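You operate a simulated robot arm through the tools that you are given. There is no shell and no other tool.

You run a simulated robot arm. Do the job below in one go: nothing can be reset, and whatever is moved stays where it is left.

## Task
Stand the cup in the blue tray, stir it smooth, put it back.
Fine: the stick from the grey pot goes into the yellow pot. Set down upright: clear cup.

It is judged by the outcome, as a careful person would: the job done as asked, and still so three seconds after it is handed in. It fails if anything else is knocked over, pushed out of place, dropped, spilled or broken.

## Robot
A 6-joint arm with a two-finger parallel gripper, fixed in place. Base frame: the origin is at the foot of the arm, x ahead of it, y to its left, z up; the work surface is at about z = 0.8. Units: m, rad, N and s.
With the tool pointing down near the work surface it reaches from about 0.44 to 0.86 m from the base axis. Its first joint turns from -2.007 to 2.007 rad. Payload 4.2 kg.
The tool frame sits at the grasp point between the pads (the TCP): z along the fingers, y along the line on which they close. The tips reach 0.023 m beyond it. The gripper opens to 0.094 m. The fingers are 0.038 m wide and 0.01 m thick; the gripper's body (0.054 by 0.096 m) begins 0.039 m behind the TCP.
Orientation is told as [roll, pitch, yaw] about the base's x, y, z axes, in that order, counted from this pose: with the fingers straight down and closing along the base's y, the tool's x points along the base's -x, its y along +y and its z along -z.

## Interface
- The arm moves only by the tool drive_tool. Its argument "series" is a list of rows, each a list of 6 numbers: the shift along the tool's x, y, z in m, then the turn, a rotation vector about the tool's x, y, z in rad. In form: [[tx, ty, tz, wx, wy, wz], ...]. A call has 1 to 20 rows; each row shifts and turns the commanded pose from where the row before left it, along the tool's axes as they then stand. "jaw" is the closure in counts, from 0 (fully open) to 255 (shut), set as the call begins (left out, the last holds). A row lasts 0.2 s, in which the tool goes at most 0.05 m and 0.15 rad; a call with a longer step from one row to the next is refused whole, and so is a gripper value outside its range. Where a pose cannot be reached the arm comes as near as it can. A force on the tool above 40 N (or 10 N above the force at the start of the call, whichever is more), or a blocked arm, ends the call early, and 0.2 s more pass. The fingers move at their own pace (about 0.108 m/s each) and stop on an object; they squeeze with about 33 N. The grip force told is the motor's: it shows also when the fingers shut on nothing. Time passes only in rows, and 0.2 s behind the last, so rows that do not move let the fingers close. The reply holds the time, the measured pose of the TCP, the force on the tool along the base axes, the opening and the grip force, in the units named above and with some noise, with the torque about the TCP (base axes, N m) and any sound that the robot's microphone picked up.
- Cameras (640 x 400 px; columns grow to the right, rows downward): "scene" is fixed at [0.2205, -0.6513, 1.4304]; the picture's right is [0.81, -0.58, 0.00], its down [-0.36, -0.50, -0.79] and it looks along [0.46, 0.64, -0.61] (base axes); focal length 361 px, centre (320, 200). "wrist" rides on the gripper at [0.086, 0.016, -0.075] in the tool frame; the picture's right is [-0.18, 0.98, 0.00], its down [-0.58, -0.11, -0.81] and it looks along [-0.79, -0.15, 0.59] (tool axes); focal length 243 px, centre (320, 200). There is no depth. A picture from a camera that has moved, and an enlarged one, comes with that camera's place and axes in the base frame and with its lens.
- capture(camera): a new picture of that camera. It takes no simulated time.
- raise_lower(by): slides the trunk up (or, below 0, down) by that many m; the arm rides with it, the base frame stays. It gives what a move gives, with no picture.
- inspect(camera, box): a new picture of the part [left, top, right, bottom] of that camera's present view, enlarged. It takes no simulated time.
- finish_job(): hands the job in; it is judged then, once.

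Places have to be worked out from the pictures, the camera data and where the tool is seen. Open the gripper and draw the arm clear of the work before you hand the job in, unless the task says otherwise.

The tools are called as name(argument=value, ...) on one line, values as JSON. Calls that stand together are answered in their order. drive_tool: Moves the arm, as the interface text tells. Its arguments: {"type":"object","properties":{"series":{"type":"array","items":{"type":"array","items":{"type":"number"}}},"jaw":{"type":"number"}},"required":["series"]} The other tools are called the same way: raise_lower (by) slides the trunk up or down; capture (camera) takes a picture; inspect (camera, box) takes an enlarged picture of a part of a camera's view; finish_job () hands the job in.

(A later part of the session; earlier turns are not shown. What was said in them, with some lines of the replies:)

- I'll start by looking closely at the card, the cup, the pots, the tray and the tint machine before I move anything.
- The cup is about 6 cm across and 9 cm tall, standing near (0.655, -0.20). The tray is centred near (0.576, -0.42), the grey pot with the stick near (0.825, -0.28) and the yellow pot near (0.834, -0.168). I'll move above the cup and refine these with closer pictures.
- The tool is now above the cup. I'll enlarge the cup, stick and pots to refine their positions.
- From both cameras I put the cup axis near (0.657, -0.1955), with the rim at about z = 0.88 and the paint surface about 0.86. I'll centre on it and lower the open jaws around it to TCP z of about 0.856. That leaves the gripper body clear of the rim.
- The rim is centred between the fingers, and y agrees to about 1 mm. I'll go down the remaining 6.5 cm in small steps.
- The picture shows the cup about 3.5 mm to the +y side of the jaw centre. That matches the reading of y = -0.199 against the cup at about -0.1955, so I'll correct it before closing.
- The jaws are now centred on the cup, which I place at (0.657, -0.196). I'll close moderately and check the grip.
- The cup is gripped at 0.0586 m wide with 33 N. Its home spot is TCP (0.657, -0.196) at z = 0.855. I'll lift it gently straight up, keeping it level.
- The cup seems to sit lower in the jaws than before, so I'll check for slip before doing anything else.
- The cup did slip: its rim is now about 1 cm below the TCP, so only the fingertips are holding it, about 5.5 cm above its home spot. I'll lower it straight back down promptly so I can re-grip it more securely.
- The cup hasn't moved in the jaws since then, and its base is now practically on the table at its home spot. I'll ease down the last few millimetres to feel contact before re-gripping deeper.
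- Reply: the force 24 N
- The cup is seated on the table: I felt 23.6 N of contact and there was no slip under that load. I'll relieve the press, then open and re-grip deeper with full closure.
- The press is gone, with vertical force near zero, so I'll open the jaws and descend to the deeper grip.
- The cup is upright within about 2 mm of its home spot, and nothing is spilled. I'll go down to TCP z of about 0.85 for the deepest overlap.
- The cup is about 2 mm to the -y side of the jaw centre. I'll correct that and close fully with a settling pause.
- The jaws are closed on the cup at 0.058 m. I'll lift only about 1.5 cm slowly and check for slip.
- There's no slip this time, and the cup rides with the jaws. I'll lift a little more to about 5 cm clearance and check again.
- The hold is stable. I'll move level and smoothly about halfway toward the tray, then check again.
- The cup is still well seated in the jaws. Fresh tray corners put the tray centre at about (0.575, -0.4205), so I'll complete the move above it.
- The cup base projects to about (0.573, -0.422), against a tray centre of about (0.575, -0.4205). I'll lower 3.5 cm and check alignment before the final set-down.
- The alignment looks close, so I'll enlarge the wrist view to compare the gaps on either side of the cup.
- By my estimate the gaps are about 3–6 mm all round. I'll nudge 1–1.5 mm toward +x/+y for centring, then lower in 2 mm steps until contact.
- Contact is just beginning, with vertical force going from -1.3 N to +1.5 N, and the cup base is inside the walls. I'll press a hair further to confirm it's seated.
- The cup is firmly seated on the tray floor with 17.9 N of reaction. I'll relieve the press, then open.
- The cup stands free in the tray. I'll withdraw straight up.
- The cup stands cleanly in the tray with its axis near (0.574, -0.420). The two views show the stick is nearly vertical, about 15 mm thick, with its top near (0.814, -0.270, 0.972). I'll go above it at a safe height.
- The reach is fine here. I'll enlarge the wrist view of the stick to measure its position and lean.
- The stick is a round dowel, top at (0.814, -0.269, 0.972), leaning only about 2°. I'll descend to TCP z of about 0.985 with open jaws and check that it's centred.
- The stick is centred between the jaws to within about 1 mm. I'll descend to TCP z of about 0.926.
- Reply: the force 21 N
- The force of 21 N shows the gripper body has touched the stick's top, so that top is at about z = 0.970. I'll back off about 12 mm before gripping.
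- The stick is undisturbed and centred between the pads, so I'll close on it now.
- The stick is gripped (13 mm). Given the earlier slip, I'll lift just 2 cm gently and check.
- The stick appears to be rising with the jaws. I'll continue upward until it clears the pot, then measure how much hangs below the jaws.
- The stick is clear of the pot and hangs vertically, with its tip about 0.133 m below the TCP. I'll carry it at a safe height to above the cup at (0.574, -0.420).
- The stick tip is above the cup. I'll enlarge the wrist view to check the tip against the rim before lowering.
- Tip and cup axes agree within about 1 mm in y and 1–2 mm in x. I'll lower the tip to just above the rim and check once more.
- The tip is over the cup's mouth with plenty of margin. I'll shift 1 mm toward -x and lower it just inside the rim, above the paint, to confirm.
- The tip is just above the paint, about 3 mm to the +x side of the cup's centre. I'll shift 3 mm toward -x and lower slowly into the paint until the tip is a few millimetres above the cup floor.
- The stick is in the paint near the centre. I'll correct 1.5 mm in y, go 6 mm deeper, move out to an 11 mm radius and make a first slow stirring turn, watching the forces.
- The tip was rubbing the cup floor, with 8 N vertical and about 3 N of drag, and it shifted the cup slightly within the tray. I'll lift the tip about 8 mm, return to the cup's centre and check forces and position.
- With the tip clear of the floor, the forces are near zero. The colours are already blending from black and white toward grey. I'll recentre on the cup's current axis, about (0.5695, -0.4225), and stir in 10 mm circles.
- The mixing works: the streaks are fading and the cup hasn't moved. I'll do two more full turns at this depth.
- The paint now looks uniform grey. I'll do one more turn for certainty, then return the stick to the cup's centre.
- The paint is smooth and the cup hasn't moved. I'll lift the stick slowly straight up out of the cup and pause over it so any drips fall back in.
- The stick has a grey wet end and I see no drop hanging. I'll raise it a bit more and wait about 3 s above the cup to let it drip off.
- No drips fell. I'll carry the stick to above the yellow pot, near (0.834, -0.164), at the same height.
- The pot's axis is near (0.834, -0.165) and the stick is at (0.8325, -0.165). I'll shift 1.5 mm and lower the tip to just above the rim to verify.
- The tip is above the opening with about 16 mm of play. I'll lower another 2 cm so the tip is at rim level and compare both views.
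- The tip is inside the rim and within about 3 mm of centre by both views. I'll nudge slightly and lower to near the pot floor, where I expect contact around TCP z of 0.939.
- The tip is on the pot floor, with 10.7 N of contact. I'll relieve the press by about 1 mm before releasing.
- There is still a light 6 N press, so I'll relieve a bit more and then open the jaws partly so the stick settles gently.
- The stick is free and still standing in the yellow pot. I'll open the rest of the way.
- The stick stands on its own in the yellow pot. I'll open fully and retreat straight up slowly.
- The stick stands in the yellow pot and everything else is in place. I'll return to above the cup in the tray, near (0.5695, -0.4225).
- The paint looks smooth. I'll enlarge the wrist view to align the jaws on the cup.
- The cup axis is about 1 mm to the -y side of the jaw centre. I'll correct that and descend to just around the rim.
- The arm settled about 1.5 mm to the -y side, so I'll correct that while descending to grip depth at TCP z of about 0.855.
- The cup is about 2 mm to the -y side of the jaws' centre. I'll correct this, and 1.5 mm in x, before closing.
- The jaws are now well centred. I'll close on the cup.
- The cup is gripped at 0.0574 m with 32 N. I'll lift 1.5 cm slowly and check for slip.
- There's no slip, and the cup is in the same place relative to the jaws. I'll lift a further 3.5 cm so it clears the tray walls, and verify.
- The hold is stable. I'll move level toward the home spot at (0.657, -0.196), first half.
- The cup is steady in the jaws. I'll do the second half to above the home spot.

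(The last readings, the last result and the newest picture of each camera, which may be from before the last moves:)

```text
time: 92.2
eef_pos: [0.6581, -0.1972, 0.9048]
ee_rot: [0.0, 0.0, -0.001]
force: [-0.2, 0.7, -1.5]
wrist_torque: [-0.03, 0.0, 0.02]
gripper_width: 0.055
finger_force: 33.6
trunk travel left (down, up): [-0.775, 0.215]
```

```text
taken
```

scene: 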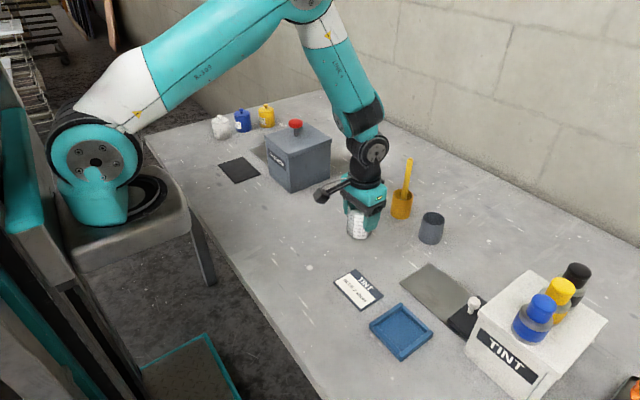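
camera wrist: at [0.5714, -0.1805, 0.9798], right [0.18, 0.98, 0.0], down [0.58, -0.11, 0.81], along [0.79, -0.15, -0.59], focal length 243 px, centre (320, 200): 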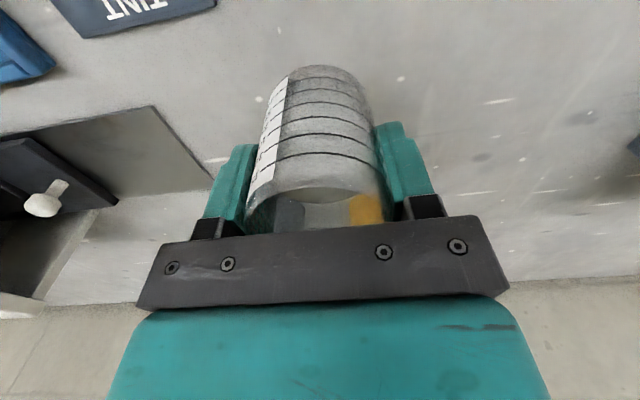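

The jaw width is creeping down (0.0574 to 0.055), so I won't linger. The cup is above home, and I'll lower it now to a few millimetres above the table and check.

drive_tool(series=[[-0.0005, 0.0008, 0.008, 0, 0, 0], [0, 0, 0.013, 0, 0, 0], [0, 0, 0.013, 0, 0, 0], [0, 0, 0.007, 0, 0, 0], [0, 0, 0.003, 0, 0, 0]])

inspect(camera="wrist", box=[200, 40, 440, 240])

inspect(camera="scene", box=[325, 195, 395, 265])

```text
time: 93.4
eef_pos: [0.6591, -0.1954, 0.8603]
ee_rot: [0.001, -0.002, 0.002]
force: [0.8, 0.5, -1.1]
wrist_torque: [-0.01, 0.0, -0.02]
gripper_width: 0.0547
finger_force: 33.0
trunk travel left (down, up): [-0.775, 0.215]
```

```text
2.00 times, centred on (320, 140) of wrist
camera zoom: at [0.5717, -0.1796, 0.9355], right [0.18, 0.98, 0.0], down [0.58, -0.11, 0.81], along [0.79, -0.15, -0.59], focal length 485 px, centre (320, 320)
```

zoom: 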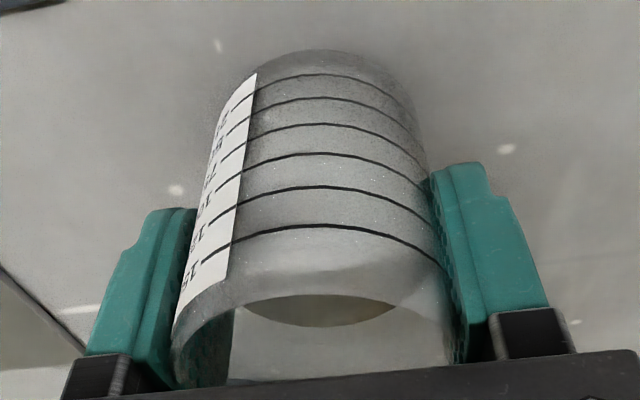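

```text
5.71 times, centred on (360, 230) of scene
camera zoom: at [0.2205, -0.6513, 1.4304], right [0.81, -0.58, 0.0], down [-0.36, -0.5, -0.79], along [0.46, 0.64, -0.61], focal length 2065 px, centre (91, 29)
```

zoom: 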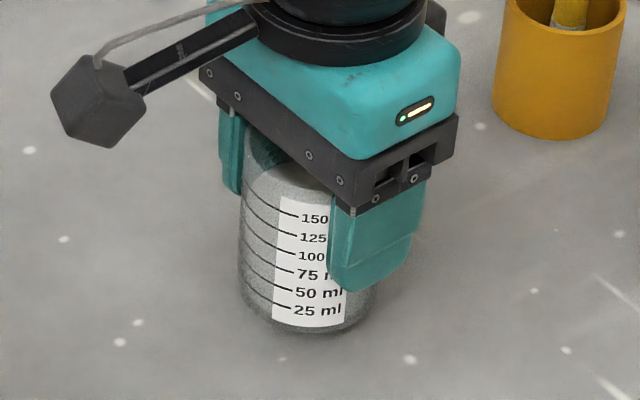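

The cup sits at about (0.6566, -0.1955), still level and about 1 cm above the table. I'll lower it in small steps until contact.

drive_tool(series=[[0, 0, 0.003, 0, 0, 0], [0, 0, 0.003, 0, 0, 0], [0, 0, 0.002, 0, 0, 0], [0, 0, 0.0015, 0, 0, 0]])

inspect(camera="scene", box=[325, 195, 395, 265])

```text
time: 94.4
eef_pos: [0.6583, -0.196, 0.8511]
ee_rot: [0.0, 0.0, 0.0]
force: [-2.0, 1.7, 7.3]
wrist_torque: [0.08, 0.17, 0.01]
gripper_width: 0.0547
finger_force: 33.4
trunk travel left (down, up): [-0.775, 0.215]
```

```text
5.71 times, centred on (360, 230) of scene
camera zoom: at [0.2205, -0.6513, 1.4304], right [0.81, -0.58, 0.0], down [-0.36, -0.5, -0.79], along [0.46, 0.64, -0.61], focal length 2065 px, centre (91, 29)
```

zoom: 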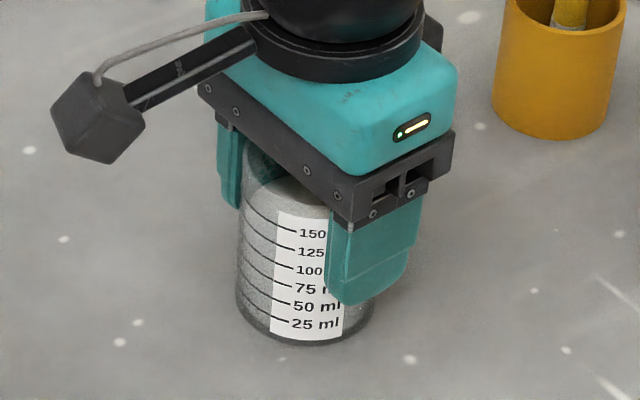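

The cup is on the table with 7 N of contact. I'll relieve the press slightly, then open the jaws.

drive_tool(series=[[0, 0, -0.001, 0, 0, 0], [0, 0, 0, 0, 0, 0]])

drive_tool(series=[[0, 0, 0, 0, 0, 0], [0, 0, 0, 0, 0, 0], [0, 0, 0, 0, 0, 0]], jaw=0)

capture(camera="wrist")

inspect(camera="scene", box=[325, 195, 395, 265])

```text
time: 95.0
eef_pos: [0.66, -0.1961, 0.8522]
ee_rot: [0.0, 0.0, 0.0]
force: [-0.4, 0.9, -1.6]
wrist_torque: [0.02, -0.01, -0.01]
gripper_width: 0.0547
finger_force: 33.2
trunk travel left (down, up): [-0.775, 0.215]
```

```text
time: 95.8
eef_pos: [0.6586, -0.1958, 0.8524]
ee_rot: [-0.001, 0.0, 0.001]
force: [0.5, 1.0, -0.2]
wrist_torque: [-0.02, 0.01, 0.01]
gripper_width: 0.0939
finger_force: 0.1
trunk travel left (down, up): [-0.775, 0.215]
```

```text
taken
camera wrist: at [0.5721, -0.1794, 0.9274], right [0.18, 0.98, 0.0], down [0.58, -0.11, 0.81], along [0.79, -0.15, -0.59], focal length 243 px, centre (320, 200)
```

wrist: 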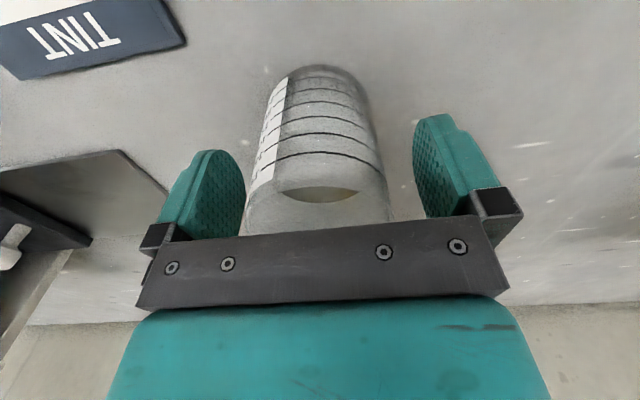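

```text
5.71 times, centred on (360, 230) of scene
camera zoom: at [0.2205, -0.6513, 1.4304], right [0.81, -0.58, 0.0], down [-0.36, -0.5, -0.79], along [0.46, 0.64, -0.61], focal length 2065 px, centre (91, 29)
```

zoom: 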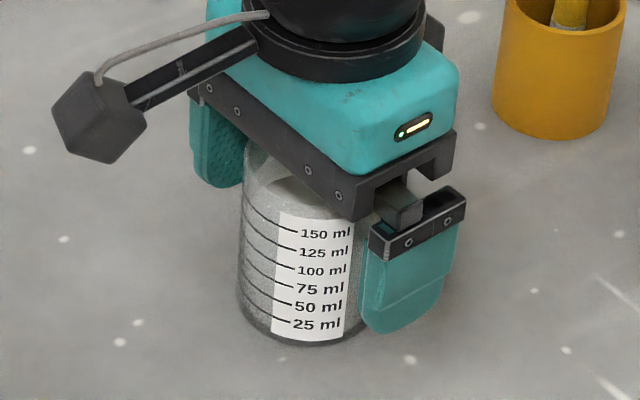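

The cup is free and upright at its home spot. I'll withdraw straight up.

drive_tool(series=[[0, 0, -0.01, 0, 0, 0], [0, 0, -0.02, 0, 0, 0], [0, 0, -0.025, 0, 0, 0], [0, 0, -0.03, 0, 0, 0], [0, 0, -0.035, 0, 0, 0], [0, 0, -0.04, 0, 0, 0], [0, 0, -0.035, 0, 0, 0], [0, 0, -0.02, 0, 0, 0], [0, 0, 0, 0, 0, 0]], jaw=0)

capture(camera="wrist")

capture(camera="scene")

inspect(camera="scene", box=[325, 205, 389, 260])

```text
time: 97.8
eef_pos: [0.6596, -0.1958, 1.0664]
ee_rot: [0.0, 0.0, -0.001]
force: [-0.2, 0.2, -0.2]
wrist_torque: [0.02, 0.02, 0.03]
gripper_width: 0.0939
finger_force: 0.1
trunk travel left (down, up): [-0.775, 0.215]
```

```text
taken
camera wrist: at [0.5727, -0.1795, 1.1419], right [0.18, 0.98, 0.0], down [0.58, -0.11, 0.81], along [0.79, -0.15, -0.59], focal length 243 px, centre (320, 200)
```

wrist: 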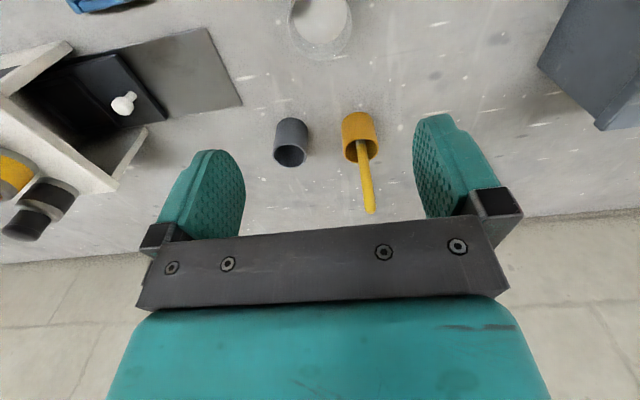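

```text
taken
```

scene: 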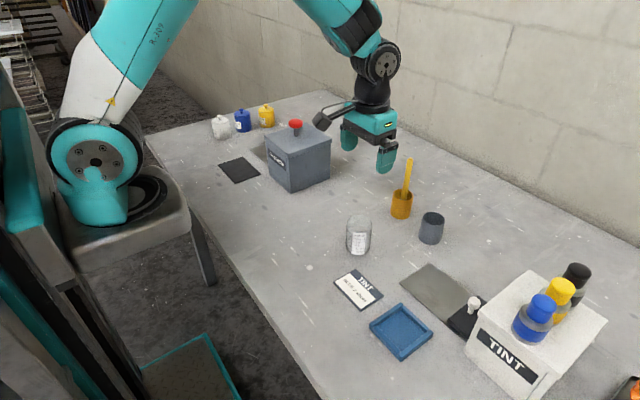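

```text
7.27 times, centred on (357, 232) of scene
camera zoom: at [0.2205, -0.6513, 1.4304], right [0.81, -0.58, 0.0], down [-0.36, -0.5, -0.79], along [0.46, 0.64, -0.61], focal length 2628 px, centre (51, -36)
```

zoom: 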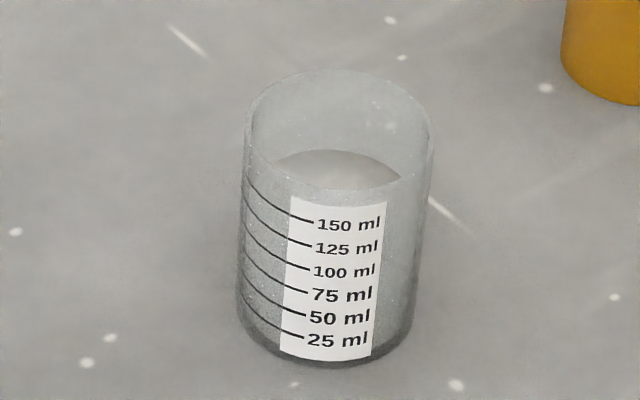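

The cup is back within 1–2 mm of its original pixels. I'll check the paint, the stick and pot, and the tray and table for drips.

inspect(camera="scene", box=[380, 140, 460, 250])

inspect(camera="scene", box=[320, 240, 480, 370])

inspect(camera="wrist", box=[250, 0, 400, 100])

```text
3.64 times, centred on (420, 195) of scene
camera zoom: at [0.2205, -0.6513, 1.4304], right [0.81, -0.58, 0.0], down [-0.36, -0.5, -0.79], along [0.46, 0.64, -0.61], focal length 1314 px, centre (-44, 218)
```

zoom: 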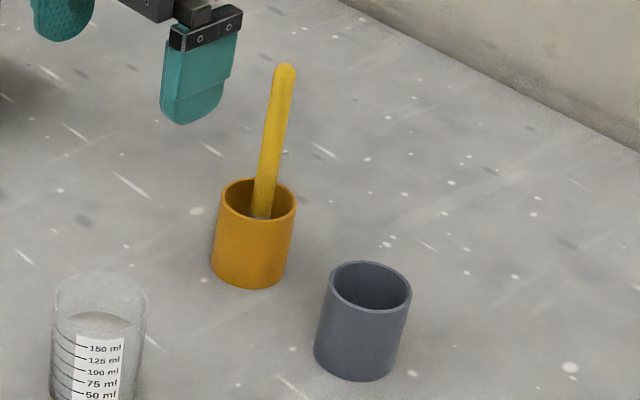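

```text
3.08 times, centred on (400, 305) of scene
camera zoom: at [0.2205, -0.6513, 1.4304], right [0.81, -0.58, 0.0], down [-0.36, -0.5, -0.79], along [0.46, 0.64, -0.61], focal length 1112 px, centre (74, -123)
```

zoom: 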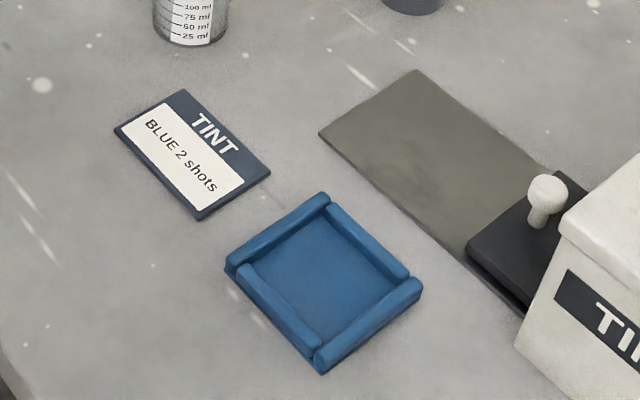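

```text
4.00 times, centred on (325, 50) of wrist
camera zoom: at [0.5727, -0.1795, 1.1419], right [0.18, 0.98, 0.0], down [0.58, -0.11, 0.81], along [0.79, -0.15, -0.59], focal length 970 px, centre (300, 800)
```

zoom: 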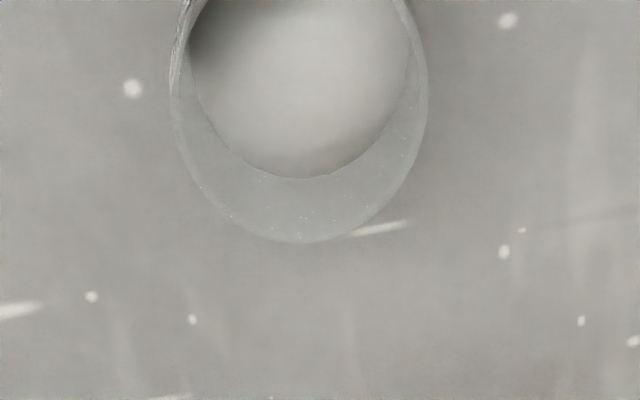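

Everything checks out: the paint is smooth, the stick is in the yellow pot, the tray and table are clean, and nothing else has moved. I'll draw the open gripper back up to its starting pose, clear of the work.

drive_tool(series=[[0, 0, -0.02, 0, 0, 0], [0, 0, -0.03, 0, 0, 0], [0.0233, -0.0185, -0.0095, 0, 0, 0], [0.0233, -0.0185, -0.0095, 0, 0, 0], [0.0233, -0.0185, -0.0095, 0, 0, 0], [0.0233, -0.0185, -0.0095, 0, 0, 0], [0.0233, -0.0185, -0.0095, 0, 0, 0], [0.0233, -0.0185, -0.0095, 0, 0, 0], [0, 0, 0, 0, 0, 0], [0, 0, 0, 0, 0, 0]], jaw=0)

capture(camera="scene")

capture(camera="wrist")

```text
time: 100.0
eef_pos: [0.5177, -0.3052, 1.1739]
ee_rot: [-0.001, 0.0, 0.001]
force: [0.3, 0.3, -0.8]
wrist_torque: [-0.01, 0.0, 0.03]
gripper_width: 0.0937
finger_force: 0.0
trunk travel left (down, up): [-0.775, 0.215]
```

```text
taken
```

scene: 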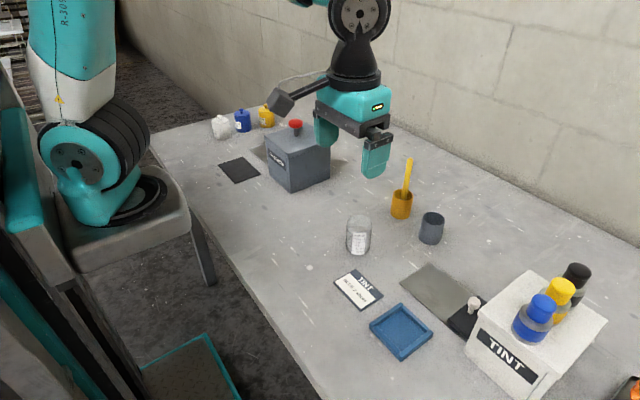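

```text
taken
camera wrist: at [0.4312, -0.2896, 1.2488], right [0.18, 0.98, 0.0], down [0.58, -0.11, 0.81], along [0.79, -0.15, -0.59], focal length 243 px, centre (320, 200)
```

wrist: 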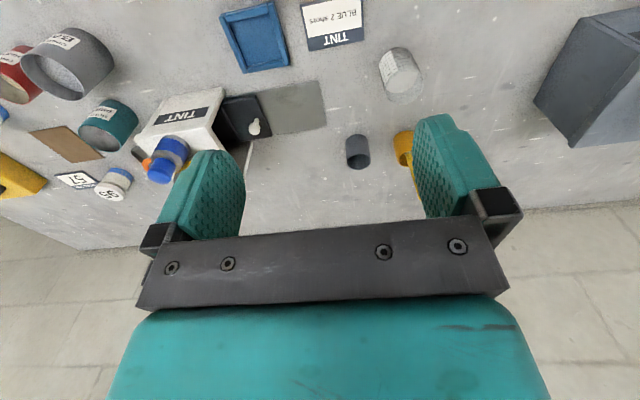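

The final pictures show the cup upright at its original spot with smooth paint, and the stick standing in the yellow pot. The grey pot, tray, card and machines are where they were, and the arm is clear with the gripper open, so I'm handing the job in.

finish_job()

```text
The job is handed in.
```

I stood the cup in the blue tray, stirred the paint to an even grey, and put the cup back upright within about 2 mm of where it started. The stick is now standing in the yellow pot.

- **Slip on the first lift:** the cup slid about 3.5 cm down in the jaws on the first try. I lowered it straight back to its spot, gripped it again lower down, and it held from then on. Nothing spilled.
- **Stirring:** on the first turn the stick rubbed the cup's floor, which shifted and slightly turned the cup in the tray. I raised the stick and finished without touching the bottom. The cup's label now faces a slightly different way.
- **Final check:** the last pictures show no drips on the table or tray. The grey pot, card and machines are where they were. I left the arm clear of the work with the gripper open.
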